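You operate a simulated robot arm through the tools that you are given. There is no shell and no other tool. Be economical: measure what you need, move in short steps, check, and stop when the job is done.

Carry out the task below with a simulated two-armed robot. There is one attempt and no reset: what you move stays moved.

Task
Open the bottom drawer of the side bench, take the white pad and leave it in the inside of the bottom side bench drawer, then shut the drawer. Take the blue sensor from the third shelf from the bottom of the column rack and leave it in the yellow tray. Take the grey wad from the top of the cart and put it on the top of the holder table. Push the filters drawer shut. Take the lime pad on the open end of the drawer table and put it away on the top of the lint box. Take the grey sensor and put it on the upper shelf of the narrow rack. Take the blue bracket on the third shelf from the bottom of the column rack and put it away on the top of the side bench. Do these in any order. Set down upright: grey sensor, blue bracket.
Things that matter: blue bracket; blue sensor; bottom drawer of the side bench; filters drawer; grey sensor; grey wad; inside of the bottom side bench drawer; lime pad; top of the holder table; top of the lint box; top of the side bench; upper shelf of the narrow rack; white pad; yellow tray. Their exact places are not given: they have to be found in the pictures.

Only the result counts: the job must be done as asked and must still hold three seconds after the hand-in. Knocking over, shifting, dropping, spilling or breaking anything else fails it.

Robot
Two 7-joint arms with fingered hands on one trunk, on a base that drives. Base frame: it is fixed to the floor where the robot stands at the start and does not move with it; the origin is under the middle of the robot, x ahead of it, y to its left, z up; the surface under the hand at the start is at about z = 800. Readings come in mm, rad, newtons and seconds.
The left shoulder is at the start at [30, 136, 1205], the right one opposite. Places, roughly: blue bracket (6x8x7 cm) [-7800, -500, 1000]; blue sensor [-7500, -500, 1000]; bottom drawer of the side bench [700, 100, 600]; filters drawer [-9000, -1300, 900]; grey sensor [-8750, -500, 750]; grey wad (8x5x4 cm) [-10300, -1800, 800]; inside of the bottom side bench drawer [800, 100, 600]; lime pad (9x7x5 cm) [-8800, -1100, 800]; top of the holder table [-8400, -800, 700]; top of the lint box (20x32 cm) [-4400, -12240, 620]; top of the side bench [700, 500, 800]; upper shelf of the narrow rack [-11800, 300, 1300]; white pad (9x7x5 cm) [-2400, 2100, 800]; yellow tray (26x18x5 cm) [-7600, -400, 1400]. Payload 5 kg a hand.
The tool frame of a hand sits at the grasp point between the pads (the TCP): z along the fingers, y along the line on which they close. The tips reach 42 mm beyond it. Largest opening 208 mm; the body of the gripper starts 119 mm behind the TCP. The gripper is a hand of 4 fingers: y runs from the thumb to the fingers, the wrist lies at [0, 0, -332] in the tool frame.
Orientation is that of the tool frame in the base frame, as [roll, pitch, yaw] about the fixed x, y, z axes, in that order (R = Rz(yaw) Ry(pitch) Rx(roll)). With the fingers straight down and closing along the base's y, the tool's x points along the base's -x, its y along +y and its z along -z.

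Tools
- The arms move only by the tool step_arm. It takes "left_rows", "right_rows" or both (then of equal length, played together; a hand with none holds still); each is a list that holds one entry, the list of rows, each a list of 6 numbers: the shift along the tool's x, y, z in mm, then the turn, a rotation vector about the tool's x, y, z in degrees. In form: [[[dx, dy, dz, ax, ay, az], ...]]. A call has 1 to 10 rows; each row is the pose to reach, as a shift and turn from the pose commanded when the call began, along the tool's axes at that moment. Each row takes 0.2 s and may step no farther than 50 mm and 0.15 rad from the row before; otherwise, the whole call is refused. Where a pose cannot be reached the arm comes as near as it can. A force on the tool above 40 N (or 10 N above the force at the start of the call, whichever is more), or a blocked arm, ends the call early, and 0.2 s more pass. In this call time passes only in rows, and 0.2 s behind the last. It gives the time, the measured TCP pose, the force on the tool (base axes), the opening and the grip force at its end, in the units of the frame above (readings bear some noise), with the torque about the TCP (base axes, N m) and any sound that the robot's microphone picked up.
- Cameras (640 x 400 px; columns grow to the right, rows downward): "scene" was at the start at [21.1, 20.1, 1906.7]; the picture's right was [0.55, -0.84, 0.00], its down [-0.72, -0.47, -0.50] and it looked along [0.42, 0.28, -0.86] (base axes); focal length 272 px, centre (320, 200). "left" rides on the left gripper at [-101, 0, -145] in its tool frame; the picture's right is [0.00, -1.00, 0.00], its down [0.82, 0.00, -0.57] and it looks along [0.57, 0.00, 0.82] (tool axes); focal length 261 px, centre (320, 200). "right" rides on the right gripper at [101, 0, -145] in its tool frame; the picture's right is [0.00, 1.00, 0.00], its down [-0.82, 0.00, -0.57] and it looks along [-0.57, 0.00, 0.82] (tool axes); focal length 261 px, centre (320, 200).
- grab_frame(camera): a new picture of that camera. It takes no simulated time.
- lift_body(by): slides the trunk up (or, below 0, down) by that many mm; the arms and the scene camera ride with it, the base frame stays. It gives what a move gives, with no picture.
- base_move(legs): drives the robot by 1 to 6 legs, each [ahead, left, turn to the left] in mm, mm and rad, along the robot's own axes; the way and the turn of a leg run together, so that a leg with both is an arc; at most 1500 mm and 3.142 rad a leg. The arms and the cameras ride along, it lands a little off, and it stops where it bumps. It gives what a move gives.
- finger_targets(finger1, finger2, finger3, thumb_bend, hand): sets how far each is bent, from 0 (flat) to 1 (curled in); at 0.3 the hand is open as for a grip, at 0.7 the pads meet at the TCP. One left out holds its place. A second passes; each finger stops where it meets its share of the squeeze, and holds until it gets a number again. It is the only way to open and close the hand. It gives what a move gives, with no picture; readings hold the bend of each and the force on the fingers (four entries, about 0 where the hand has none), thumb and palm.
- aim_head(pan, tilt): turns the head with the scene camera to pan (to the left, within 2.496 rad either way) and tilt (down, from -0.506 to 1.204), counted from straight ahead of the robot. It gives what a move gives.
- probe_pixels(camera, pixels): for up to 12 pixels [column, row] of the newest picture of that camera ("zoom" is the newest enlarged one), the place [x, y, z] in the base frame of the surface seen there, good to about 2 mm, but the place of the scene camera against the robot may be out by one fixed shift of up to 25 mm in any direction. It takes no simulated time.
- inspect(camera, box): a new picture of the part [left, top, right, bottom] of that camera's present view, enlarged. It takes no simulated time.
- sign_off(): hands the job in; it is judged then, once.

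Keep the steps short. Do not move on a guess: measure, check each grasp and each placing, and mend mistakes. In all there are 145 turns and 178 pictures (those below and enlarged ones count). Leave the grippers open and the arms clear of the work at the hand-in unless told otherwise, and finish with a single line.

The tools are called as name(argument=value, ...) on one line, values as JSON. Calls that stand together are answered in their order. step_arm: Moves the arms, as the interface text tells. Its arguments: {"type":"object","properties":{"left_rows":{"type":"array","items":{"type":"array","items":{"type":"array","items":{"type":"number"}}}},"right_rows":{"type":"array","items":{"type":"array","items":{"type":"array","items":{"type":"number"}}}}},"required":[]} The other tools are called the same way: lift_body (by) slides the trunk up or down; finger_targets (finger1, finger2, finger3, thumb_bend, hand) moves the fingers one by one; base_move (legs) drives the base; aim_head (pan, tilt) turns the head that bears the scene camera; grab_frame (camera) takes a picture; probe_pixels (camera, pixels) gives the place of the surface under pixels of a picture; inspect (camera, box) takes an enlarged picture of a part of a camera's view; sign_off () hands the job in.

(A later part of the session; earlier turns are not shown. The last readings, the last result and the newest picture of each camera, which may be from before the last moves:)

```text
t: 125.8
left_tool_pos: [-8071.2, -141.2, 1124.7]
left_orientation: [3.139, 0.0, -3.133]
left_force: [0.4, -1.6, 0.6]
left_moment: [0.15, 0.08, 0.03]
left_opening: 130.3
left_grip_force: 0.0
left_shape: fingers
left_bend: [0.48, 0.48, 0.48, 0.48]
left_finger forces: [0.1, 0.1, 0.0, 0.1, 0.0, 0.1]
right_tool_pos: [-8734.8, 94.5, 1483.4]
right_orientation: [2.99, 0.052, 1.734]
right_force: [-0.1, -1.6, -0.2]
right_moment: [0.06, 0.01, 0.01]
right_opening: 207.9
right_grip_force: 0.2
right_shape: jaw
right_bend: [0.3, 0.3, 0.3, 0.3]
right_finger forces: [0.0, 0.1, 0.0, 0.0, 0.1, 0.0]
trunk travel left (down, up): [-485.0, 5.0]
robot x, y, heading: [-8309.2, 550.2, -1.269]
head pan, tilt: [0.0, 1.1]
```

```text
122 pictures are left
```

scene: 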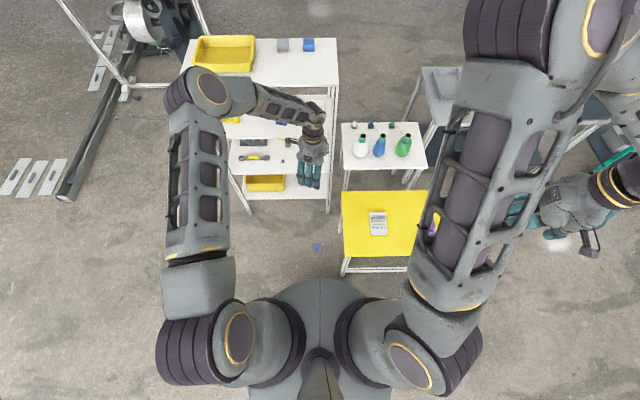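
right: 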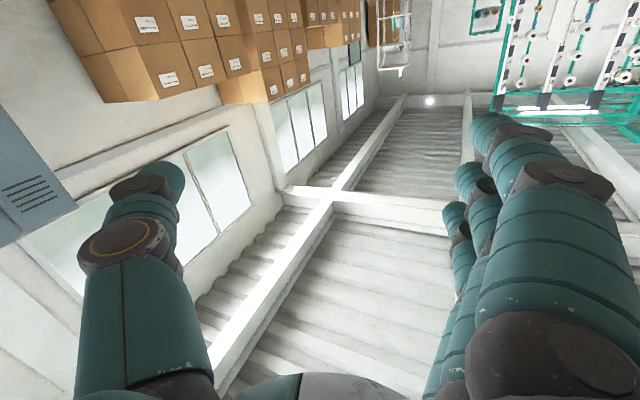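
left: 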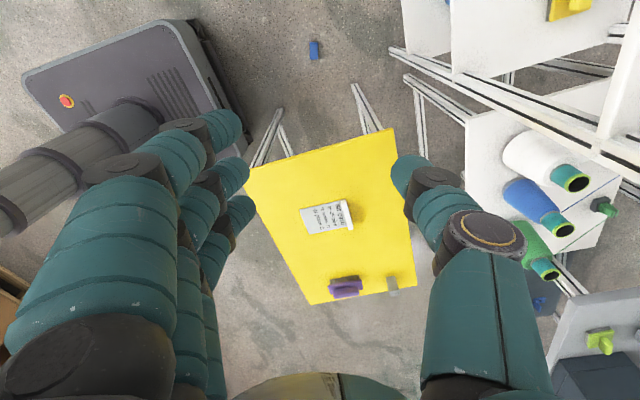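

That step worked at the high position; only the trunk call was refused because it's limited to 400. I'll lower the trunk in two parts and look.

lift_body(by=-400)

lift_body(by=-80)

grab_frame(camera="left")

```text
t: 129.7
left_tool_pos: [-8069.7, -139.4, 725.2]
left_orientation: [3.141, -0.001, -3.137]
left_force: [0.0, -0.2, 0.7]
left_moment: [0.02, -0.01, 0.02]
left_opening: 130.5
left_grip_force: 0.1
left_shape: fingers
left_bend: [0.48, 0.48, 0.48, 0.48]
left_finger forces: [0.0, 0.1, 0.0, 0.0, 0.0, 0.1]
right_tool_pos: [-8736.1, 95.5, 1084.2]
right_orientation: [2.991, 0.055, 1.733]
right_force: [0.2, -0.5, 0.2]
right_moment: [0.02, 0.03, 0.01]
right_opening: 207.7
right_grip_force: 0.0
right_shape: jaw
right_bend: [0.3, 0.3, 0.3, 0.3]
right_finger forces: [0.1, 0.0, 0.0, 0.0, 0.0, 0.0]
trunk travel left (down, up): [-85.0, 405.0]
robot x, y, heading: [-8313.9, 551.7, -1.272]
head pan, tilt: [0.0, 1.1]
```

```text
t: 130.8
left_tool_pos: [-8070.3, -141.0, 646.1]
left_orientation: [3.142, 0.001, -3.137]
left_force: [-0.1, 0.0, -0.2]
left_moment: [-0.01, -0.02, -0.01]
left_opening: 130.3
left_grip_force: 0.1
left_shape: fingers
left_bend: [0.48, 0.48, 0.48, 0.48]
left_finger forces: [0.1, 0.0, 0.1, 0.0, 0.0, 0.0]
right_tool_pos: [-8736.1, 96.4, 1004.9]
right_orientation: [2.993, 0.054, 1.731]
right_force: [-0.3, 0.1, 0.9]
right_moment: [-0.04, -0.01, -0.01]
right_opening: 208.0
right_grip_force: 0.1
right_shape: jaw
right_bend: [0.3, 0.3, 0.3, 0.3]
right_finger forces: [0.1, 0.1, 0.0, 0.0, 0.1, 0.0]
trunk travel left (down, up): [-5.0, 485.0]
robot x, y, heading: [-8309.9, 551.6, -1.268]
head pan, tilt: [0.0, 1.1]
```

```text
121 pictures are left
```

left: 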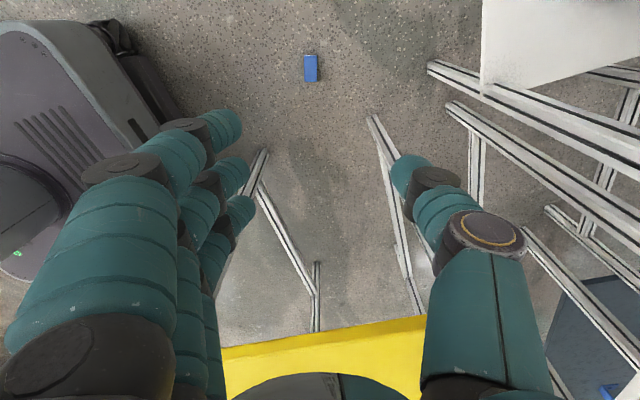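

Good view: the sensor is at (311,68). I'll measure it for the descent.

probe_pixels(camera="left", pixels=[[310, 68], [310, 57], [311, 78], [305, 68], [316, 68]])

```text
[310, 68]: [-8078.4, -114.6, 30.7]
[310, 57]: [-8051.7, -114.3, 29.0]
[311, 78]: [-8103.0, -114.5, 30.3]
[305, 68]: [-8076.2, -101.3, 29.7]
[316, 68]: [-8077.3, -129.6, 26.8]
```

I'll go down 490 mm above the sensor's centre, then check.

step_arm(left_rows=[[[1, 5, 45, 0, 0, 0], [2, 10, 90, 0, 0, 0], [4, 15, 135, 0, 0, 0], [6, 20, 180, 0, 0, 0], [7, 26, 225, 0, 0, 0], [7, 26, 273, 0, 0, 0], [7, 26, 322, 0, 0, 0], [7, 26, 371, 0, 0, 0], [7, 26, 420, 0, 0, 0], [7, 26, 469, 0, 0, 0]]])

grab_frame(camera="left")

```text
t: 133.1
left_tool_pos: [-8078.0, -113.4, 237.2]
left_orientation: [-3.141, 0.001, -3.137]
left_force: [-0.1, -0.5, 0.1]
left_moment: [-0.01, 0.02, 0.0]
left_opening: 130.3
left_grip_force: 0.1
left_shape: fingers
left_bend: [0.48, 0.48, 0.48, 0.48]
left_finger forces: [0.0, 0.0, 0.0, 0.0, 0.0, 0.0]
left hand out of reach, approached as far as the arm can: row 9, 10
right_tool_pos: [-8735.1, 95.3, 1003.9]
right_orientation: [2.99, 0.054, 1.732]
right_force: [0.3, -0.3, -1.0]
right_moment: [0.01, -0.01, 0.03]
right_opening: 208.0
right_grip_force: 0.1
right_shape: jaw
right_bend: [0.3, 0.3, 0.3, 0.3]
right_finger forces: [0.0, 0.1, 0.0, 0.1, 0.0, 0.1]
trunk travel left (down, up): [-5.0, 485.0]
robot x, y, heading: [-8312.7, 547.5, -1.271]
head pan, tilt: [0.0, 1.1]
```

```text
120 pictures are left
```

left: 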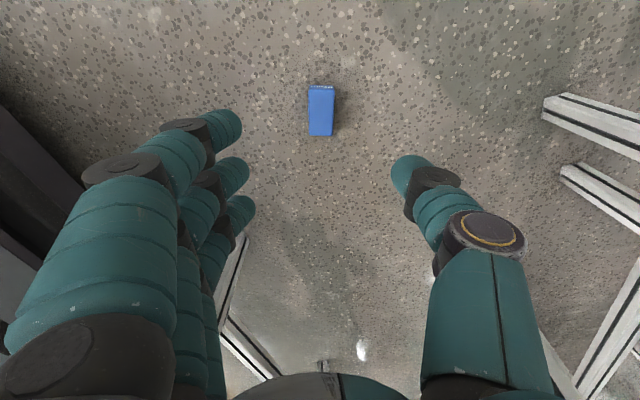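

The arm can't go lower at this distance. I'll draw the hand back toward me, then bring the base 170 closer and 50 left so it stays over the sensor.

step_arm(left_rows=[[[22, 38, -15, 0, 0, 0], [44, 76, -30, 0, 0, 0], [66, 113, -45, 0, 0, 0], [88, 150, -60, 0, 0, 0]]])

base_move(legs=[[0, 50, 0], [170, 0, 0]])

grab_frame(camera="left")

```text
t: 134.1
left_tool_pos: [-8164.9, 37.6, 298.5]
left_orientation: [3.141, 0.003, -3.135]
left_force: [0.3, -1.1, -0.1]
left_moment: [0.08, 0.12, 0.02]
left_opening: 131.0
left_grip_force: 0.2
left_shape: fingers
left_bend: [0.48, 0.48, 0.48, 0.48]
left_finger forces: [0.0, 0.1, 0.0, 0.0, 0.0, 0.0]
right_tool_pos: [-8736.1, 95.5, 1003.3]
right_orientation: [2.988, 0.054, 1.732]
right_force: [0.2, 0.4, -0.7]
right_moment: [-0.07, -0.01, 0.01]
right_opening: 207.7
right_grip_force: 0.1
right_shape: jaw
right_bend: [0.3, 0.3, 0.3, 0.3]
right_finger forces: [0.0, 0.1, 0.0, 0.0, 0.1, 0.1]
trunk travel left (down, up): [-5.0, 485.0]
robot x, y, heading: [-8311.8, 548.1, -1.268]
head pan, tilt: [0.0, 1.1]
```

```text
t: 135.9
left_tool_pos: [-8077.4, -83.6, 298.7]
left_orientation: [3.14, 0.0, -3.138]
left_force: [-0.3, -0.5, 0.6]
left_moment: [-0.03, 0.02, 0.01]
left_opening: 130.6
left_grip_force: 0.1
left_shape: fingers
left_bend: [0.48, 0.48, 0.48, 0.48]
left_finger forces: [0.0, 0.0, 0.0, 0.0, 0.0, 0.1]
right_tool_pos: [-8647.5, -23.3, 1004.6]
right_orientation: [2.989, 0.053, 1.734]
right_force: [0.8, 0.4, 0.3]
right_moment: [-0.12, -0.01, -0.03]
right_opening: 207.7
right_grip_force: 0.0
right_shape: jaw
right_bend: [0.3, 0.3, 0.3, 0.3]
right_finger forces: [0.0, 0.0, 0.0, 0.1, 0.0, 0.0]
trunk travel left (down, up): [-5.0, 485.0]
robot x, y, heading: [-8224.2, 430.0, -1.271]
head pan, tilt: [0.0, 1.1]
stopped in leg 2: the robot was blocked; the commanded pose is now the measured one
```

```text
119 pictures are left
```

left: 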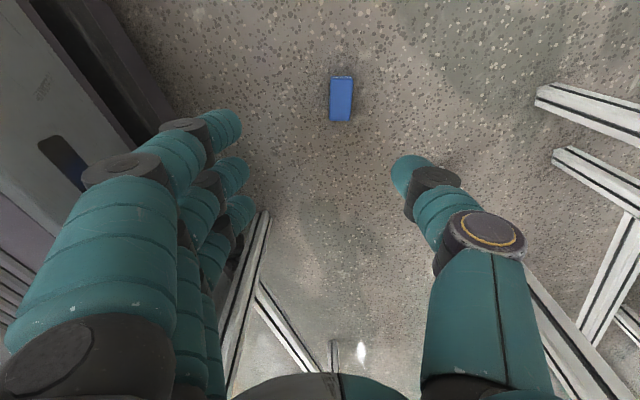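

The base bumped, likely against the table leg, after 137 mm, which is near enough. I'll ease it back a touch and bring the hand down onto the sensor.

base_move(legs=[[-12, 10, 0]])

step_arm(left_rows=[[[0, -10, 40, 0, 0, 0], [0, -20, 80, 0, 0, 0], [0, -30, 120, 0, 0, 0], [0, -40, 160, 0, 0, 0], [0, -42, 190, 0, 0, 0]]])

grab_frame(camera="left")

grab_frame(camera="scene")

```text
t: 136.7
left_tool_pos: [-8071.0, -67.8, 299.2]
left_orientation: [-3.141, 0.0, -3.138]
left_force: [0.0, 0.0, 0.3]
left_moment: [-0.1, 0.06, -0.01]
left_opening: 130.6
left_grip_force: 0.0
left_shape: fingers
left_bend: [0.48, 0.48, 0.48, 0.48]
left_finger forces: [0.0, 0.1, 0.0, 0.1, 0.0, 0.0]
right_tool_pos: [-8640.4, -7.3, 1005.6]
right_orientation: [2.991, 0.053, 1.733]
right_force: [0.1, 1.9, -0.1]
right_moment: [-0.11, 0.07, -0.01]
right_opening: 208.0
right_grip_force: 0.1
right_shape: jaw
right_bend: [0.3, 0.3, 0.3, 0.3]
right_finger forces: [0.0, 0.0, 0.0, 0.0, 0.1, 0.0]
trunk travel left (down, up): [-5.0, 485.0]
robot x, y, heading: [-8216.4, 444.6, -1.267]
head pan, tilt: [0.0, 1.1]
```

```text
t: 137.9
left_tool_pos: [-8071.1, -98.0, 178.9]
left_orientation: [3.14, -0.001, -3.139]
left_force: [0.4, -0.2, 0.1]
left_moment: [0.01, 0.01, 0.01]
left_opening: 130.6
left_grip_force: 0.1
left_shape: fingers
left_bend: [0.48, 0.48, 0.48, 0.48]
left_finger forces: [0.0, 0.0, 0.0, 0.0, 0.0, 0.0]
left hand out of reach, approached as far as the arm can: row 4, 5
right_tool_pos: [-8641.1, -8.3, 1003.7]
right_orientation: [2.99, 0.054, 1.732]
right_force: [-0.2, -0.6, -0.7]
right_moment: [-0.02, 0.01, 0.03]
right_opening: 207.9
right_grip_force: 0.1
right_shape: jaw
right_bend: [0.3, 0.3, 0.3, 0.3]
right_finger forces: [0.0, 0.0, 0.0, 0.0, 0.0, 0.1]
trunk travel left (down, up): [-5.0, 485.0]
robot x, y, heading: [-8214.5, 447.4, -1.267]
head pan, tilt: [0.0, 1.1]
```

```text
118 pictures are left
```

left: 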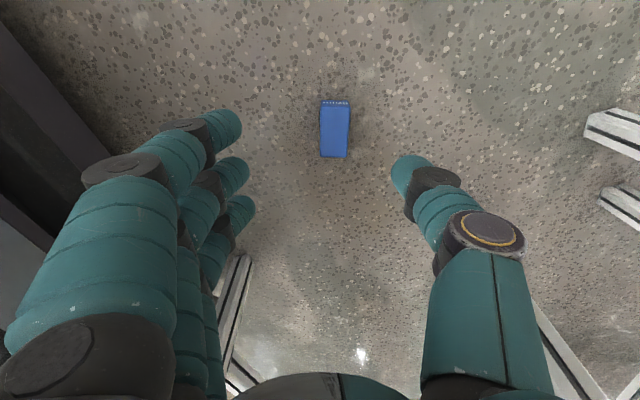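

```text
117 pictures are left
```

scene: 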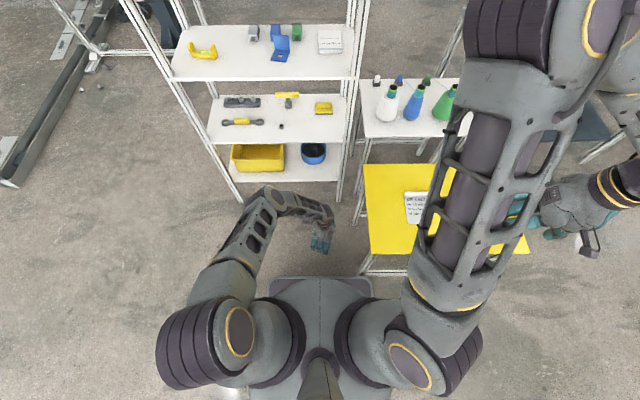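

The arm can't get lower with this hand turn. I'll raise slightly and turn the hand back so it closes along the sensor's long side, then try again.

step_arm(left_rows=[[[0, 0, -20, 0, 0, 8.5], [0, 0, -40, 0, 0, 17], [0, 0, -60, 0, 0, 25.5], [0, 0, -70, 0, 0, 34], [0, 0, -70, 0, 0, 42.5], [0, 0, -70, 0, 0, 51], [0, 0, -70, 0, 0, 59.5], [0, 0, -70, 0, 0, 68], [0, 0, -70, 0, 0, 76.5], [0, 0, -70, 0, 0, 85]]])

step_arm(left_rows=[[[4, 0, 40, 0, 0, 0], [8, 0, 80, 0, 0, 0], [12, 0, 120, 0, 0, 0], [16, 0, 150, 0, 0, 0], [17, 0, 170, 0, 0, 0]]])

grab_frame(camera="left")

```text
t: 140.1
left_tool_pos: [-8071.0, -98.5, 247.2]
left_orientation: [-3.141, -0.003, 1.66]
left_force: [-0.6, -0.5, -0.1]
left_moment: [-0.03, 0.04, 0.0]
left_opening: 130.4
left_grip_force: 0.1
left_shape: fingers
left_bend: [0.48, 0.48, 0.48, 0.48]
left_finger forces: [0.0, 0.0, 0.0, 0.0, 0.0, 0.0]
right_tool_pos: [-8640.9, -9.1, 1002.9]
right_orientation: [2.99, 0.055, 1.732]
right_force: [-1.0, 0.0, -0.4]
right_moment: [0.02, -0.01, -0.01]
right_opening: 208.1
right_grip_force: 0.0
right_shape: jaw
right_bend: [0.3, 0.3, 0.3, 0.3]
right_finger forces: [0.0, 0.1, 0.0, 0.1, 0.0, 0.0]
trunk travel left (down, up): [-5.0, 485.0]
robot x, y, heading: [-8218.3, 446.0, -1.274]
head pan, tilt: [0.0, 1.1]
```

```text
t: 141.3
left_tool_pos: [-8072.1, -89.4, 165.9]
left_orientation: [-3.14, -0.002, 1.662]
left_force: [-0.8, -0.2, -0.2]
left_moment: [0.02, -0.01, -0.03]
left_opening: 130.4
left_grip_force: 0.0
left_shape: fingers
left_bend: [0.48, 0.48, 0.48, 0.48]
left_finger forces: [0.1, 0.0, 0.1, 0.1, 0.0, 0.0]
left hand out of reach, approached as far as the arm can: row 3, 4, 5
right_tool_pos: [-8640.0, -10.4, 1004.4]
right_orientation: [2.989, 0.056, 1.731]
right_force: [-0.1, 0.0, -0.3]
right_moment: [-0.03, 0.03, 0.02]
right_opening: 208.0
right_grip_force: 0.1
right_shape: jaw
right_bend: [0.3, 0.3, 0.3, 0.3]
right_finger forces: [0.0, 0.0, 0.0, 0.1, 0.0, 0.1]
trunk travel left (down, up): [-5.0, 485.0]
robot x, y, heading: [-8214.2, 444.6, -1.273]
head pan, tilt: [0.0, 1.1]
```

```text
116 pictures are left
```

left: 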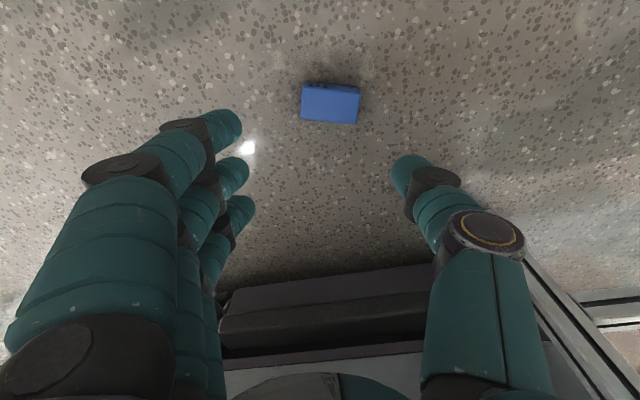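

The hand stops near z 166, which looks like a shoulder limit with the elbow in front. I'll test how low it goes out to the left, where the elbow can drop to the side.

step_arm(left_rows=[[[0, 40, -25, 0, 0, 0], [0, 85, -45, 0, 0, 0], [0, 130, -60, 0, 0, 0], [0, 175, -60, 0, 0, 0], [0, 220, -60, 0, 0, 0], [0, 265, -60, 0, 0, 0], [0, 310, -60, 0, 0, 0], [0, 355, -60, 0, 0, 0]]])

step_arm(left_rows=[[[0, 0, 40, 0, 0, 0], [0, 0, 80, 0, 0, 0], [0, 0, 120, 0, 0, 0], [0, 0, 160, 0, 0, 0]]])

grab_frame(camera="scene")

```text
t: 143.1
left_tool_pos: [-7719.3, -57.1, 224.9]
left_orientation: [-3.139, -0.003, 1.658]
left_force: [-2.3, -0.5, -0.4]
left_moment: [0.04, -0.32, 0.01]
left_opening: 131.0
left_grip_force: 0.1
left_shape: fingers
left_bend: [0.48, 0.48, 0.48, 0.48]
left_finger forces: [0.0, 0.0, 0.1, 0.0, 0.0, 0.0]
right_tool_pos: [-8640.6, -8.8, 1004.4]
right_orientation: [2.991, 0.053, 1.732]
right_force: [0.7, 0.7, 0.4]
right_moment: [-0.06, 0.02, -0.03]
right_opening: 207.7
right_grip_force: 0.0
right_shape: jaw
right_bend: [0.3, 0.3, 0.3, 0.3]
right_finger forces: [0.0, 0.0, 0.1, 0.1, 0.1, 0.1]
trunk travel left (down, up): [-5.0, 485.0]
robot x, y, heading: [-8215.5, 447.9, -1.274]
head pan, tilt: [0.0, 1.1]
```

```text
t: 144.1
left_tool_pos: [-7718.2, -56.3, 144.8]
left_orientation: [-3.14, -0.001, 1.661]
left_force: [0.1, 0.2, 0.4]
left_moment: [0.01, -0.06, 0.03]
left_opening: 130.7
left_grip_force: 0.0
left_shape: fingers
left_bend: [0.48, 0.48, 0.48, 0.48]
left_finger forces: [0.1, 0.0, 0.1, 0.0, 0.0, 0.0]
left hand out of reach, approached as far as the arm can: row 3, 4
right_tool_pos: [-8640.2, -8.7, 1003.3]
right_orientation: [2.989, 0.054, 1.731]
right_force: [-0.2, 0.1, -0.6]
right_moment: [0.01, 0.04, 0.04]
right_opening: 207.9
right_grip_force: 0.0
right_shape: jaw
right_bend: [0.3, 0.3, 0.3, 0.3]
right_finger forces: [0.0, 0.0, 0.1, 0.0, 0.1, 0.0]
trunk travel left (down, up): [-5.0, 485.0]
robot x, y, heading: [-8219.0, 444.1, -1.268]
head pan, tilt: [0.0, 1.1]
```

```text
115 pictures are left
```

scene: 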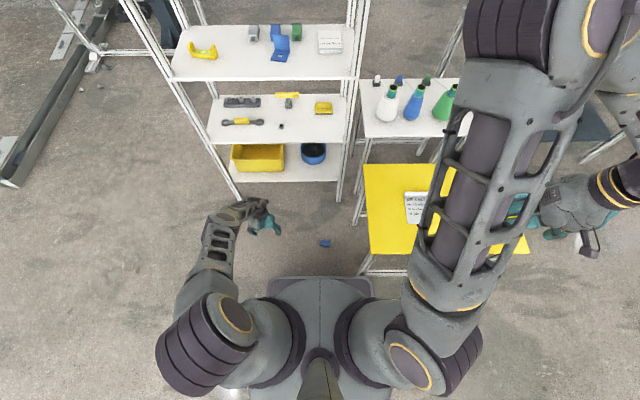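

It goes lower here on the left (z 145). I'll try nearer to the body.

step_arm(left_rows=[[[45, 0, 0, 0, 0, 0], [90, 0, 0, 0, 0, 0], [120, 0, 0, 0, 0, 0], [120, 0, 40, 0, 0, 0], [120, 0, 75, 0, 0, 0], [120, 0, 98, 0, 0, 0]]])

```text
t: 145.5
left_tool_pos: [-7730.6, 63.7, 82.1]
left_orientation: [3.141, -0.002, 1.663]
left_force: [0.6, 0.0, -0.3]
left_moment: [-0.01, -0.02, 0.0]
left_opening: 130.7
left_grip_force: 0.1
left_shape: fingers
left_bend: [0.48, 0.48, 0.48, 0.48]
left_finger forces: [0.1, 0.1, 0.0, 0.1, 0.0, 0.0]
left hand out of reach, approached as far as the arm can: row 5, 6
right_tool_pos: [-8639.8, -8.7, 1004.9]
right_orientation: [2.99, 0.054, 1.734]
right_force: [0.2, -0.1, -0.7]
right_moment: [0.01, 0.01, 0.02]
right_opening: 207.6
right_grip_force: 0.0
right_shape: jaw
right_bend: [0.3, 0.3, 0.3, 0.3]
right_finger forces: [0.1, 0.0, 0.0, 0.0, 0.0, 0.1]
trunk travel left (down, up): [-5.0, 485.0]
robot x, y, heading: [-8215.6, 442.2, -1.272]
head pan, tilt: [0.0, 1.1]
```

It reaches lower nearer in, so the sensor should be about 430 ahead and 350 left of me. I'll raise the hand, move the base away from the table, turn right, and come up so that it is.

step_arm(left_rows=[[[0, 0, -50, 0, 0, 0], [0, 0, -100, 0, 0, 0], [0, 0, -150, 0, 0, 0], [0, 0, -200, 0, 0, 0]]])

base_move(legs=[[-85, 430, 0], [0, 0, -1.33]])

grab_frame(camera="scene")

grab_frame(camera="left")

```text
t: 146.5
left_tool_pos: [-7731.6, 63.7, 282.1]
left_orientation: [3.141, -0.002, 1.666]
left_force: [-1.1, 1.0, -0.7]
left_moment: [-0.19, -0.11, 0.02]
left_opening: 131.0
left_grip_force: 0.2
left_shape: fingers
left_bend: [0.48, 0.48, 0.48, 0.48]
left_finger forces: [0.1, 0.0, 0.0, 0.0, 0.0, 0.0]
right_tool_pos: [-8640.6, -9.4, 1004.5]
right_orientation: [2.989, 0.053, 1.731]
right_force: [-0.2, -0.3, 0.0]
right_moment: [-0.03, -0.03, -0.01]
right_opening: 207.6
right_grip_force: 0.0
right_shape: jaw
right_bend: [0.3, 0.3, 0.3, 0.3]
right_finger forces: [0.0, 0.1, 0.0, 0.0, 0.0, 0.1]
trunk travel left (down, up): [-5.0, 485.0]
robot x, y, heading: [-8216.7, 447.6, -1.272]
head pan, tilt: [0.0, 1.1]
```

```text
t: 152.5
left_tool_pos: [-8094.3, 91.8, 280.5]
left_orientation: [-3.14, -0.001, 0.324]
left_force: [0.0, 0.0, -0.6]
left_moment: [-0.03, -0.06, -0.02]
left_opening: 130.7
left_grip_force: 0.0
left_shape: fingers
left_bend: [0.48, 0.48, 0.48, 0.48]
left_finger forces: [0.0, 0.0, 0.0, 0.1, 0.0, 0.0]
right_tool_pos: [-8369.6, 961.4, 1003.8]
right_orientation: [2.99, 0.054, 0.391]
right_force: [0.0, 0.2, -0.6]
right_moment: [0.0, 0.02, -0.05]
right_opening: 208.0
right_grip_force: 0.0
right_shape: jaw
right_bend: [0.3, 0.3, 0.3, 0.3]
right_finger forces: [0.1, 0.0, 0.0, 0.0, 0.0, 0.1]
trunk travel left (down, up): [-5.0, 485.0]
robot x, y, heading: [-7828.9, 653.0, -2.614]
head pan, tilt: [0.0, 1.1]
```

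```text
114 pictures are left
```

scene: 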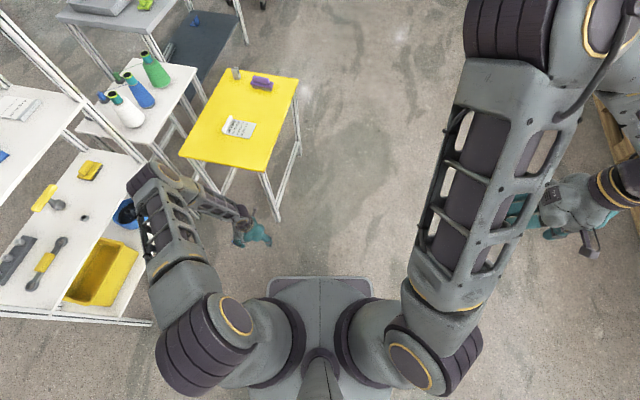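

```text
113 pictures are left
```

left: 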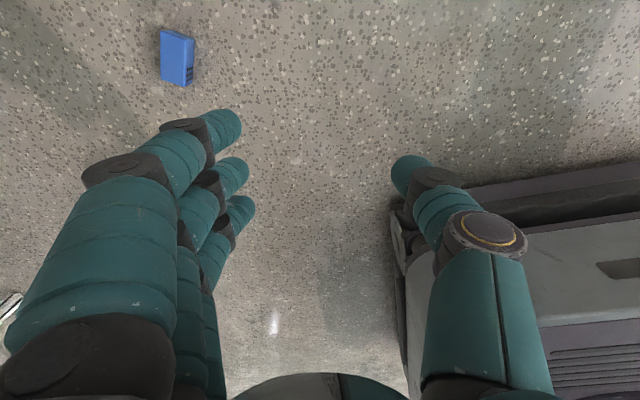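

The sensor is in view and now lies across the closing direction. I'll bring the base 170 ahead and 189 left.

base_move(legs=[[170, 189, 0]])

grab_frame(camera="left")

grab_frame(camera="scene")

```text
t: 154.3
left_tool_pos: [-8143.4, -159.5, 280.8]
left_orientation: [3.141, -0.002, 0.323]
left_force: [0.6, -0.2, -0.4]
left_moment: [0.06, 0.0, 0.02]
left_opening: 130.9
left_grip_force: 0.2
left_shape: fingers
left_bend: [0.48, 0.48, 0.48, 0.48]
left_finger forces: [0.1, 0.1, 0.0, 0.0, 0.1, 0.1]
right_tool_pos: [-8421.8, 709.0, 1003.0]
right_orientation: [2.991, 0.052, 0.394]
right_force: [-1.2, -1.1, -0.1]
right_moment: [0.15, -0.02, 0.0]
right_opening: 208.2
right_grip_force: 0.0
right_shape: jaw
right_bend: [0.3, 0.3, 0.3, 0.3]
right_finger forces: [0.0, 0.1, 0.0, 0.0, 0.0, 0.0]
trunk travel left (down, up): [-5.0, 485.0]
robot x, y, heading: [-7880.5, 401.5, -2.614]
head pan, tilt: [0.0, 1.1]
```

```text
112 pictures are left
```

left: 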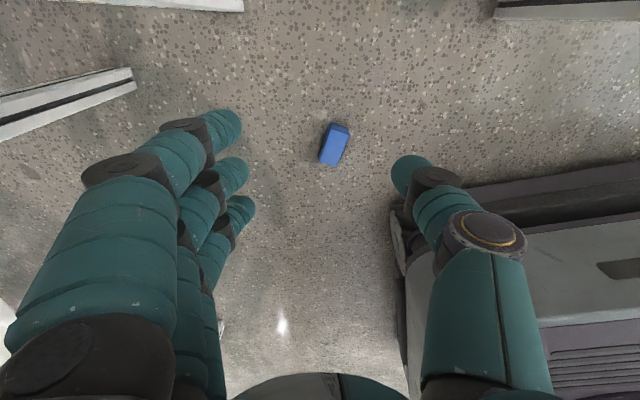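

```text
111 pictures are left
```

scene: 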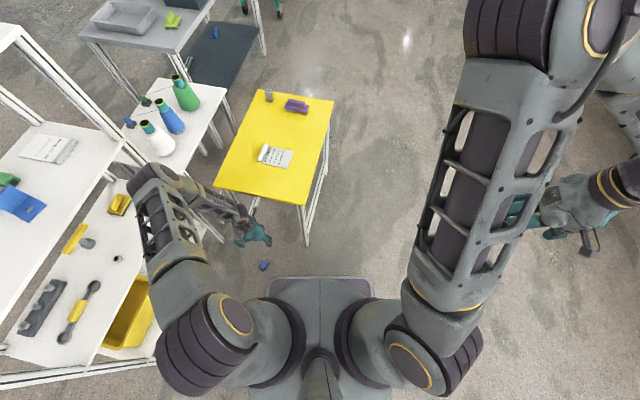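

Clear all round: the elbow is about 130 mm from the rack. I'll move over the sensor, line the hand up with it, and go down part way.

step_arm(left_rows=[[[25, -7, 20, 0, 0, 6.2], [50, -14, 40, 0, 0, 12.4], [77, -21, 60, 0, 0, 18.5], [77, -21, 100, 0, 0, 18.5], [77, -21, 140, 0, 0, 18.5]]])

grab_frame(camera="left")

probe_pixels(camera="left", pixels=[[320, 130], [320, 150], [320, 110], [310, 130], [330, 130], [335, 130], [305, 130]])

```text
t: 155.5
left_tool_pos: [-8076.6, -114.7, 140.1]
left_orientation: [3.141, -0.002, 0.0]
left_force: [-0.5, -0.9, 0.8]
left_moment: [0.19, -0.06, 0.02]
left_opening: 130.7
left_grip_force: 0.1
left_shape: fingers
left_bend: [0.48, 0.48, 0.48, 0.48]
left_finger forces: [0.0, 0.1, 0.0, 0.0, 0.0, 0.0]
right_tool_pos: [-8422.0, 709.8, 1004.1]
right_orientation: [2.992, 0.055, 0.394]
right_force: [-0.5, -0.5, -0.1]
right_moment: [-0.01, -0.01, -0.03]
right_opening: 207.9
right_grip_force: 0.0
right_shape: jaw
right_bend: [0.3, 0.3, 0.3, 0.3]
right_finger forces: [0.0, 0.0, 0.0, 0.0, 0.0, 0.0]
trunk travel left (down, up): [-5.0, 485.0]
robot x, y, heading: [-7883.1, 400.3, -2.605]
head pan, tilt: [0.0, 1.1]
```

```text
110 pictures are left
```

left: 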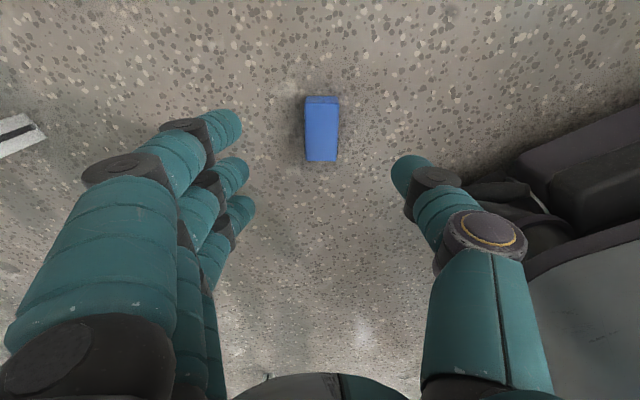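

```text
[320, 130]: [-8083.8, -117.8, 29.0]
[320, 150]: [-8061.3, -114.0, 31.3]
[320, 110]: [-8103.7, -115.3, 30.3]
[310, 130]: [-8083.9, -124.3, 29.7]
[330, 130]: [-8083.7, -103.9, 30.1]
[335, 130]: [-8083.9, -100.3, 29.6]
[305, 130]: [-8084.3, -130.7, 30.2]
```

Well aligned. I'll go down to z≈48 and close.

step_arm(left_rows=[[[-2, 0, 45, 0, 0, 0], [-2, 0, 75, 0, 0, 0], [-2, 0, 92, 0, 0, 0]]])

finger_targets(hand="left", finger1=0.8, finger2=0.8, finger3=0.8, thumb_bend=0.8)

grab_frame(camera="left")

```text
t: 156.3
left_tool_pos: [-8092.3, -115.8, 61.1]
left_orientation: [3.121, 0.04, -0.004]
left_force: [1.0, 0.2, 0.3]
left_moment: [0.01, 0.02, 0.01]
left_opening: 130.8
left_grip_force: 0.1
left_shape: fingers
left_bend: [0.48, 0.48, 0.48, 0.48]
left_finger forces: [0.0, 0.0, 0.0, 0.0, 0.0, 0.0]
left hand out of reach, approached as far as the arm can: row 3
right_tool_pos: [-8421.5, 710.6, 1003.9]
right_orientation: [2.99, 0.056, 0.393]
right_force: [0.2, 0.1, -1.5]
right_moment: [-0.04, -0.05, 0.02]
right_opening: 208.0
right_grip_force: 0.0
right_shape: jaw
right_bend: [0.3, 0.3, 0.3, 0.3]
right_finger forces: [0.1, 0.0, 0.0, 0.1, 0.1, 0.1]
trunk travel left (down, up): [-5.0, 485.0]
robot x, y, heading: [-7881.6, 400.5, -2.615]
head pan, tilt: [0.0, 1.1]
```

```text
t: 157.3
left_tool_pos: [-8092.1, -116.6, 61.6]
left_orientation: [3.121, 0.041, -0.005]
left_force: [1.1, 0.2, -0.7]
left_moment: [0.03, 0.05, 0.02]
left_opening: 26.9
left_grip_force: 30.2
left_shape: fingers
left_bend: [0.8, 0.61, 0.62, 0.72]
left_finger forces: [0.0, 16.1, 14.6, 0.1, 30.6, 0.0]
right_tool_pos: [-8420.7, 710.2, 1004.0]
right_orientation: [2.991, 0.053, 0.392]
right_force: [-0.9, 0.0, -0.3]
right_moment: [0.0, -0.01, 0.02]
right_opening: 207.9
right_grip_force: 0.0
right_shape: jaw
right_bend: [0.3, 0.3, 0.3, 0.3]
right_finger forces: [0.1, 0.0, 0.0, 0.0, 0.0, 0.0]
trunk travel left (down, up): [-5.0, 485.0]
robot x, y, heading: [-7883.8, 403.9, -2.609]
head pan, tilt: [0.0, 1.1]
```

```text
109 pictures are left
```

left: 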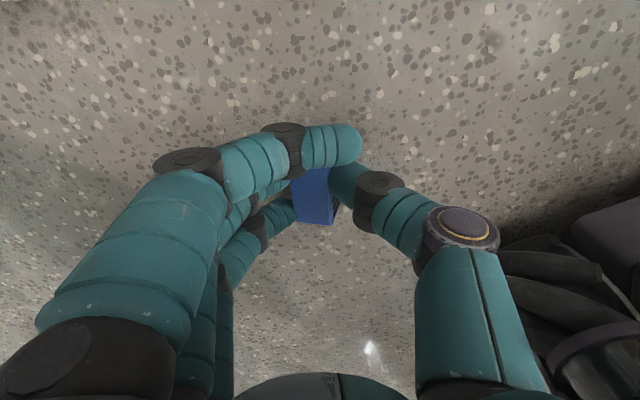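

The sensor is gripped at 30 N by two fingers and the thumb. I'll lift it gently and check.

step_arm(left_rows=[[[0, 0, -20, 0, 0, 0], [0, 0, -50, 0, 0, 0], [0, 0, -90, 0, 0, 0], [0, 0, -130, 0, 0, 0], [0, 0, -170, 0, 0, 0], [0, 0, -210, 0, 0, 0]]])

base_move(legs=[[-120, -350, 0]])

grab_frame(camera="left")

```text
t: 158.7
left_tool_pos: [-8093.1, -115.7, 272.0]
left_orientation: [-3.141, -0.002, -0.001]
left_force: [0.8, 1.0, -1.1]
left_moment: [-0.13, 0.02, -0.03]
left_opening: 27.0
left_grip_force: 30.1
left_shape: fingers
left_bend: [0.8, 0.6, 0.62, 0.72]
left_finger forces: [0.0, 16.2, 14.3, 0.0, 30.1, 0.0]
right_tool_pos: [-8420.9, 709.6, 1004.1]
right_orientation: [2.989, 0.055, 0.392]
right_force: [-0.1, 0.4, 0.4]
right_moment: [-0.02, 0.0, 0.02]
right_opening: 208.1
right_grip_force: 0.1
right_shape: jaw
right_bend: [0.3, 0.3, 0.3, 0.3]
right_finger forces: [0.0, 0.0, 0.0, 0.0, 0.0, 0.0]
trunk travel left (down, up): [-5.0, 485.0]
robot x, y, heading: [-7882.0, 403.9, -2.612]
head pan, tilt: [0.0, 1.1]
```

```text
t: 161.1
left_tool_pos: [-8166.0, 246.9, 270.5]
left_orientation: [3.141, -0.002, 0.0]
left_force: [-0.9, 1.3, -0.2]
left_moment: [-0.03, -0.04, 0.02]
left_opening: 26.7
left_grip_force: 29.9
left_shape: fingers
left_bend: [0.8, 0.6, 0.62, 0.72]
left_finger forces: [0.1, 16.1, 14.3, 0.1, 30.1, 0.0]
right_tool_pos: [-8495.8, 1071.8, 1003.6]
right_orientation: [2.989, 0.053, 0.395]
right_force: [0.0, 1.1, 0.1]
right_moment: [-0.1, 0.0, -0.02]
right_opening: 207.7
right_grip_force: 0.0
right_shape: jaw
right_bend: [0.3, 0.3, 0.3, 0.3]
right_finger forces: [0.0, 0.0, 0.0, 0.0, 0.1, 0.1]
trunk travel left (down, up): [-5.0, 485.0]
robot x, y, heading: [-7956.8, 764.3, -2.61]
head pan, tilt: [0.0, 1.1]
```

```text
108 pictures are left
```

left: 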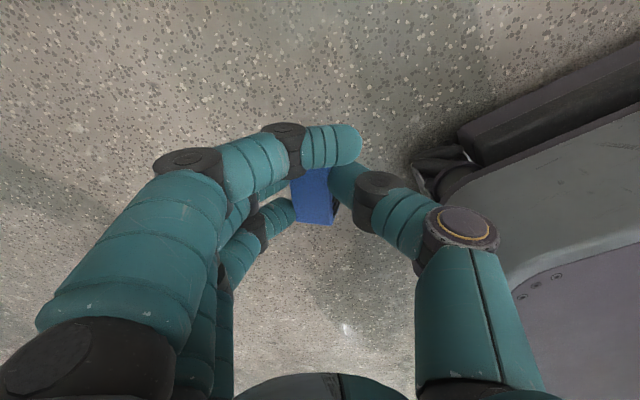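

Still firm. I'll raise the trunk fully and then the arm, well away from the rack.

lift_body(by=400)

lift_body(by=80)

step_arm(left_rows=[[[0, 0, -45, 0, 0, 0], [0, 0, -90, 0, 0, 0], [0, 0, -135, 0, 0, 0], [0, 0, -180, 0, 0, 0], [0, 0, -225, 0, 0, 0], [0, 0, -270, 0, 0, 0], [0, 0, -315, 0, 0, 0], [0, 0, -360, 0, 0, 0], [0, 0, -405, 0, 0, 0], [0, 0, -450, 0, 0, 0]]])

step_arm(left_rows=[[[-20, 0, -45, 0, 0, 0], [-40, 0, -90, 0, 0, 0], [-60, 0, -135, 0, 0, 0], [-80, 0, -180, 0, 0, 0], [-100, 0, -225, 0, 0, 0], [-120, 0, -270, 0, 0, 0], [-140, 0, -315, 0, 0, 0]]])

grab_frame(camera="scene")

```text
t: 164.9
left_tool_pos: [-8166.4, 246.9, 670.7]
left_orientation: [-3.14, -0.001, 0.002]
left_force: [0.4, 0.1, -0.9]
left_moment: [0.01, 0.0, -0.03]
left_opening: 26.7
left_grip_force: 30.6
left_shape: fingers
left_bend: [0.8, 0.6, 0.62, 0.72]
left_finger forces: [0.0, 16.2, 14.1, 0.0, 30.0, 0.0]
right_tool_pos: [-8494.3, 1071.9, 1403.3]
right_orientation: [2.99, 0.055, 0.395]
right_force: [-0.3, 0.2, 0.3]
right_moment: [0.0, -0.01, 0.01]
right_opening: 207.9
right_grip_force: 0.0
right_shape: jaw
right_bend: [0.3, 0.3, 0.3, 0.3]
right_finger forces: [0.0, 0.0, 0.1, 0.0, 0.1, 0.1]
trunk travel left (down, up): [-405.0, 85.0]
robot x, y, heading: [-7955.4, 764.9, -2.609]
head pan, tilt: [0.0, 1.1]
```

```text
t: 166.1
left_tool_pos: [-8166.7, 246.6, 750.9]
left_orientation: [3.141, -0.002, 0.004]
left_force: [0.2, -0.2, -0.6]
left_moment: [0.01, 0.0, 0.0]
left_opening: 26.7
left_grip_force: 30.2
left_shape: fingers
left_bend: [0.8, 0.6, 0.62, 0.72]
left_finger forces: [0.0, 16.1, 14.2, 0.0, 30.0, 0.0]
right_tool_pos: [-8495.6, 1072.2, 1482.3]
right_orientation: [2.99, 0.054, 0.393]
right_force: [0.2, 0.5, 0.2]
right_moment: [0.04, -0.03, -0.02]
right_opening: 207.8
right_grip_force: 0.1
right_shape: jaw
right_bend: [0.3, 0.3, 0.3, 0.3]
right_finger forces: [0.1, 0.0, 0.1, 0.1, 0.1, 0.1]
trunk travel left (down, up): [-485.0, 5.0]
robot x, y, heading: [-7952.0, 766.9, -2.605]
head pan, tilt: [0.0, 1.1]
```

```text
t: 168.3
left_tool_pos: [-8165.7, 249.9, 1202.0]
left_orientation: [3.141, 0.0, 0.001]
left_force: [0.4, 1.8, -2.3]
left_moment: [-0.11, 0.1, 0.03]
left_opening: 26.8
left_grip_force: 29.7
left_shape: fingers
left_bend: [0.8, 0.6, 0.62, 0.72]
left_finger forces: [0.1, 16.2, 13.7, 0.1, 29.5, 0.1]
right_tool_pos: [-8494.9, 1074.6, 1483.7]
right_orientation: [2.99, 0.052, 0.394]
right_force: [0.5, -0.3, 0.0]
right_moment: [-0.11, 0.06, -0.01]
right_opening: 207.9
right_grip_force: 0.0
right_shape: jaw
right_bend: [0.3, 0.3, 0.3, 0.3]
right_finger forces: [0.1, 0.1, 0.1, 0.1, 0.0, 0.0]
trunk travel left (down, up): [-485.0, 5.0]
robot x, y, heading: [-7958.4, 763.9, -2.606]
head pan, tilt: [0.0, 1.1]
```

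```text
t: 169.9
left_tool_pos: [-8305.2, 246.8, 1515.0]
left_orientation: [3.141, -0.002, 0.002]
left_force: [0.7, 0.6, -1.4]
left_moment: [-0.05, 0.05, -0.01]
left_opening: 26.8
left_grip_force: 29.4
left_shape: fingers
left_bend: [0.8, 0.6, 0.62, 0.72]
left_finger forces: [0.0, 16.2, 13.5, 0.1, 29.3, 0.0]
right_tool_pos: [-8493.5, 1071.9, 1484.2]
right_orientation: [2.992, 0.054, 0.395]
right_force: [0.1, 0.1, -0.4]
right_moment: [-0.03, 0.02, 0.02]
right_opening: 207.7
right_grip_force: 0.1
right_shape: jaw
right_bend: [0.3, 0.3, 0.3, 0.3]
right_finger forces: [0.0, 0.1, 0.0, 0.0, 0.0, 0.1]
trunk travel left (down, up): [-485.0, 5.0]
robot x, y, heading: [-7953.2, 760.3, -2.611]
head pan, tilt: [0.0, 1.1]
```

```text
107 pictures are left
```

scene: 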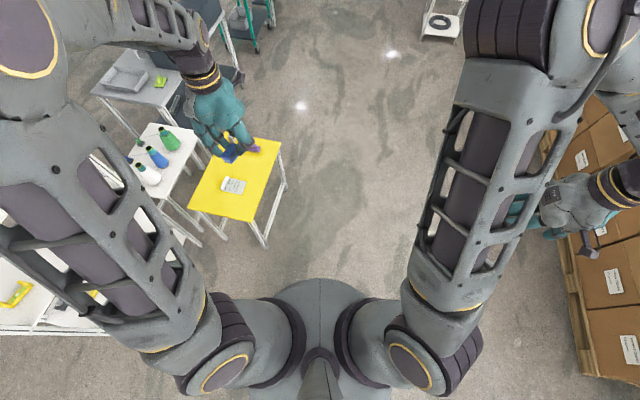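

Holding well. I'll turn back to face the rack and approach the tray most of the way.

base_move(legs=[[0, 0, 1.335], [480, -174, 0]])

grab_frame(camera="left")

grab_frame(camera="scene")

```text
t: 176.2
left_tool_pos: [-7555.5, -205.2, 1514.2]
left_orientation: [-3.141, -0.002, 1.34]
left_force: [-0.7, -0.6, -1.3]
left_moment: [0.01, -0.03, 0.0]
left_opening: 26.9
left_grip_force: 28.4
left_shape: fingers
left_bend: [0.8, 0.6, 0.62, 0.72]
left_finger forces: [0.0, 15.8, 13.0, 0.1, 28.5, 0.1]
right_tool_pos: [-8403.2, -199.6, 1485.0]
right_orientation: [2.989, 0.054, 1.734]
right_force: [0.0, -0.4, -0.6]
right_moment: [-0.07, -0.03, -0.03]
right_opening: 207.8
right_grip_force: 0.0
right_shape: jaw
right_bend: [0.3, 0.3, 0.3, 0.3]
right_finger forces: [0.1, 0.1, 0.1, 0.1, 0.1, 0.0]
trunk travel left (down, up): [-485.0, 5.0]
robot x, y, heading: [-7979.7, 255.3, -1.274]
head pan, tilt: [0.0, 1.1]
```

```text
106 pictures are left
```

left: 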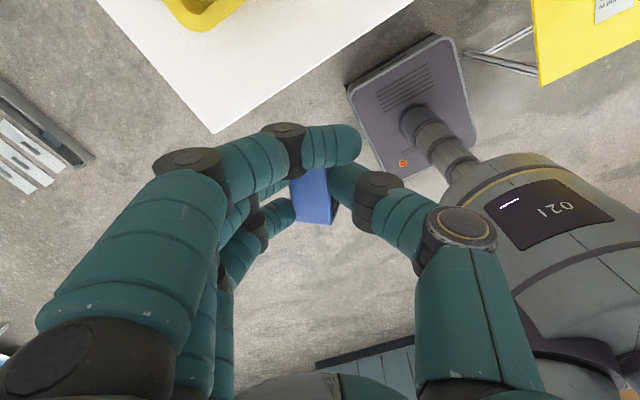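

```text
105 pictures are left
```

scene: 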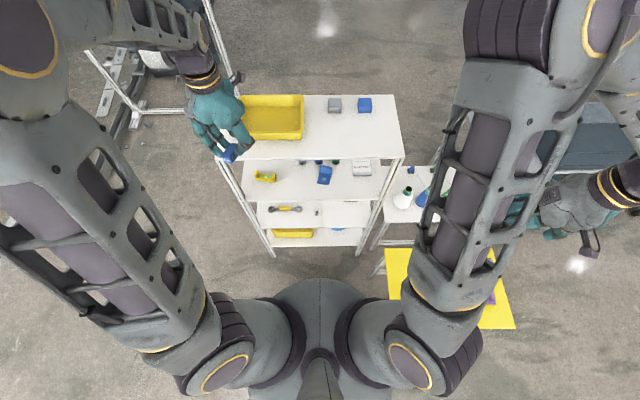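

The tray is in front and to the right of the hand. I'll measure it in both pictures.

probe_pixels(camera="scene", pixels=[[302, 96], [301, 137], [275, 115], [285, 120], [270, 135], [265, 97], [275, 139], [320, 150]])

probe_pixels(camera="left", pixels=[[205, 10], [205, 25], [240, 2], [185, 18], [215, 125], [300, 40], [190, 3]])

```text
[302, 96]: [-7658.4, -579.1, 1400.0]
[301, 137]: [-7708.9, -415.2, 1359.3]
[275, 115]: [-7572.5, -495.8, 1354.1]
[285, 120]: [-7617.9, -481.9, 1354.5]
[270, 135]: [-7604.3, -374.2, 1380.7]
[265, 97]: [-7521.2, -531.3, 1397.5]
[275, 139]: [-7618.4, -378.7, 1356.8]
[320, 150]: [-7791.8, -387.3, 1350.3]
```

```text
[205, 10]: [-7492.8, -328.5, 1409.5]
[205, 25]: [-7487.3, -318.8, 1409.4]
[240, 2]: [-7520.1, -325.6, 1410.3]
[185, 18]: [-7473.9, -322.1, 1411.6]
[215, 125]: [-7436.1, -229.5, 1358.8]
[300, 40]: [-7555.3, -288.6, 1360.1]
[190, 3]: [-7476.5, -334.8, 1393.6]
```

Tray centre is about [-7563,-441], rim z 1410, floor z 1364. I'll bring the base 110 closer, keeping the hand at z 1514 above the rim.

base_move(legs=[[110, 0, 0]])

step_arm(left_rows=[[[-34, -3, 0, 0, 0, 0], [-68, -6, 0, 0, 0, 0], [-102, -9, 0, 0, 0, 0], [-136, -11, 0, 0, 0, 0]]])

grab_frame(camera="left")

```text
t: 177.4
left_tool_pos: [-7522.6, -310.8, 1515.1]
left_orientation: [-3.141, -0.003, 1.341]
left_force: [-0.3, -0.4, -1.3]
left_moment: [0.02, 0.01, -0.03]
left_opening: 26.5
left_grip_force: 28.9
left_shape: fingers
left_bend: [0.8, 0.6, 0.62, 0.72]
left_finger forces: [0.0, 15.8, 12.9, 0.0, 28.6, 0.1]
right_tool_pos: [-8369.0, -304.8, 1484.3]
right_orientation: [2.99, 0.053, 1.733]
right_force: [0.4, -0.4, 0.2]
right_moment: [0.05, 0.0, 0.0]
right_opening: 207.9
right_grip_force: 0.1
right_shape: jaw
right_bend: [0.3, 0.3, 0.3, 0.3]
right_finger forces: [0.1, 0.1, 0.0, 0.1, 0.0, 0.0]
trunk travel left (down, up): [-485.0, 5.0]
robot x, y, heading: [-7946.7, 148.6, -1.272]
head pan, tilt: [0.0, 1.1]
```

```text
t: 178.4
left_tool_pos: [-7565.3, -439.5, 1514.3]
left_orientation: [3.141, -0.003, 1.341]
left_force: [0.1, -0.1, -0.7]
left_moment: [0.02, 0.01, 0.03]
left_opening: 26.7
left_grip_force: 28.9
left_shape: fingers
left_bend: [0.8, 0.6, 0.62, 0.72]
left_finger forces: [0.0, 15.8, 12.9, 0.0, 28.6, 0.0]
right_tool_pos: [-8370.8, -304.6, 1482.3]
right_orientation: [2.989, 0.052, 1.733]
right_force: [-0.6, -1.0, -0.1]
right_moment: [0.04, -0.08, -0.02]
right_opening: 207.8
right_grip_force: 0.0
right_shape: jaw
right_bend: [0.3, 0.3, 0.3, 0.3]
right_finger forces: [0.1, 0.0, 0.1, 0.1, 0.0, 0.0]
trunk travel left (down, up): [-485.0, 5.0]
robot x, y, heading: [-7945.2, 151.6, -1.268]
head pan, tilt: [0.0, 1.1]
```

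```text
104 pictures are left
```

left: 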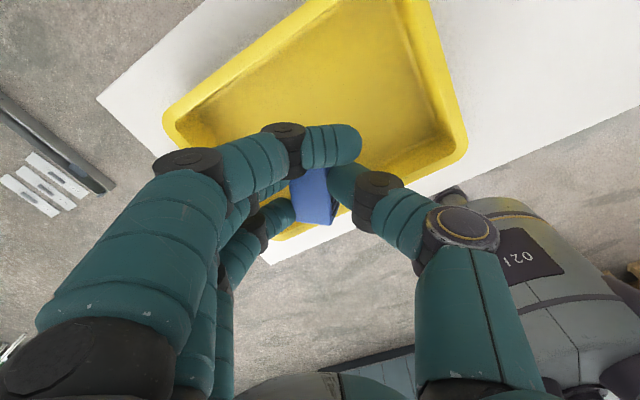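

I'll verify the tray's rim corners in this picture before lowering.

probe_pixels(camera="left", pixels=[[172, 118], [460, 140], [280, 234], [425, 5], [330, 80], [310, 190]])

```text
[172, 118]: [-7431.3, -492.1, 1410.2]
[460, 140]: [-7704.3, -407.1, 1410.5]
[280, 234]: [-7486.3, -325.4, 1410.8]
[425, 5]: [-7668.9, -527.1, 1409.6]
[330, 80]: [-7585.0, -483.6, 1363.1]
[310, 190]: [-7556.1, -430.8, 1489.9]
```

The hand is over the tray's centre. I'll lower to z≈1430 and open part way.

step_arm(left_rows=[[[-5, 0, 35, 0, 0, 0], [-8, 0, 65, 0, 0, 0], [-8, 0, 83, 0, 0, 0]]])

finger_targets(hand="left", finger1=0.52, finger2=0.52, finger3=0.52, thumb_bend=0.52)

step_arm(left_rows=[[[0, 0, -40, 0, 0, 0], [0, 0, -85, 0, 0, 0], [0, 0, -130, 0, 0, 0]]])

grab_frame(camera="left")

```text
t: 179.2
left_tool_pos: [-7565.9, -445.9, 1432.2]
left_orientation: [-3.14, -0.001, 1.342]
left_force: [-0.2, 0.2, -1.3]
left_moment: [-0.04, 0.02, 0.02]
left_opening: 26.3
left_grip_force: 28.5
left_shape: fingers
left_bend: [0.8, 0.6, 0.62, 0.72]
left_finger forces: [0.0, 15.8, 13.0, 0.0, 28.6, 0.1]
right_tool_pos: [-8370.8, -303.8, 1483.8]
right_orientation: [2.989, 0.054, 1.731]
right_force: [-0.9, 0.6, 0.9]
right_moment: [-0.02, -0.01, -0.01]
right_opening: 207.9
right_grip_force: 0.1
right_shape: jaw
right_bend: [0.3, 0.3, 0.3, 0.3]
right_finger forces: [0.1, 0.1, 0.0, 0.1, 0.0, 0.0]
trunk travel left (down, up): [-485.0, 5.0]
robot x, y, heading: [-7948.0, 151.6, -1.271]
head pan, tilt: [0.0, 1.1]
```

```text
t: 180.2
left_tool_pos: [-7567.1, -445.4, 1431.7]
left_orientation: [-3.141, -0.002, 1.34]
left_force: [-0.3, 0.6, 0.7]
left_moment: [-0.01, 0.0, 0.03]
left_opening: 109.6
left_grip_force: 0.0
left_shape: fingers
left_bend: [0.52, 0.52, 0.52, 0.52]
left_finger forces: [0.1, 0.0, 0.1, 0.0, 0.0, 0.0]
right_tool_pos: [-8370.7, -304.0, 1482.7]
right_orientation: [2.99, 0.054, 1.733]
right_force: [-0.5, -0.1, -0.3]
right_moment: [0.0, 0.01, 0.0]
right_opening: 208.0
right_grip_force: 0.0
right_shape: jaw
right_bend: [0.3, 0.3, 0.3, 0.3]
right_finger forces: [0.1, 0.0, 0.1, 0.0, 0.0, 0.0]
trunk travel left (down, up): [-485.0, 5.0]
robot x, y, heading: [-7942.5, 147.9, -1.272]
head pan, tilt: [0.0, 1.1]
```

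```text
t: 181.0
left_tool_pos: [-7568.0, -445.3, 1563.7]
left_orientation: [-3.141, -0.001, 1.34]
left_force: [-1.0, 0.9, -0.4]
left_moment: [-0.05, -0.02, 0.02]
left_opening: 109.7
left_grip_force: 0.0
left_shape: fingers
left_bend: [0.52, 0.52, 0.52, 0.52]
left_finger forces: [0.0, 0.1, 0.0, 0.0, 0.0, 0.1]
right_tool_pos: [-8369.4, -304.2, 1483.9]
right_orientation: [2.991, 0.054, 1.733]
right_force: [-1.2, 0.7, 0.5]
right_moment: [0.02, 0.01, 0.02]
right_opening: 208.0
right_grip_force: 0.0
right_shape: jaw
right_bend: [0.3, 0.3, 0.3, 0.3]
right_finger forces: [0.1, 0.0, 0.0, 0.1, 0.0, 0.1]
trunk travel left (down, up): [-485.0, 5.0]
robot x, y, heading: [-7946.9, 147.2, -1.27]
head pan, tilt: [0.0, 1.1]
```

```text
103 pictures are left
```

left: 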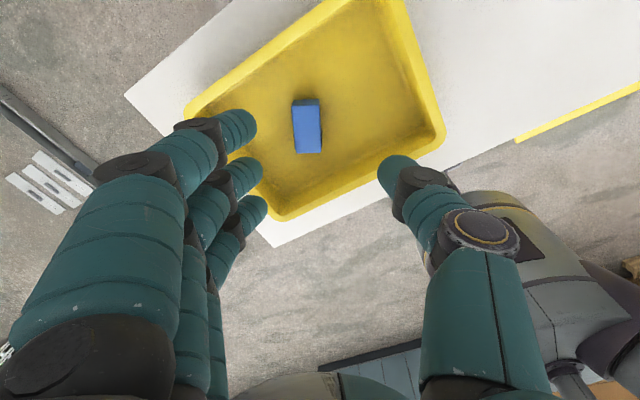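

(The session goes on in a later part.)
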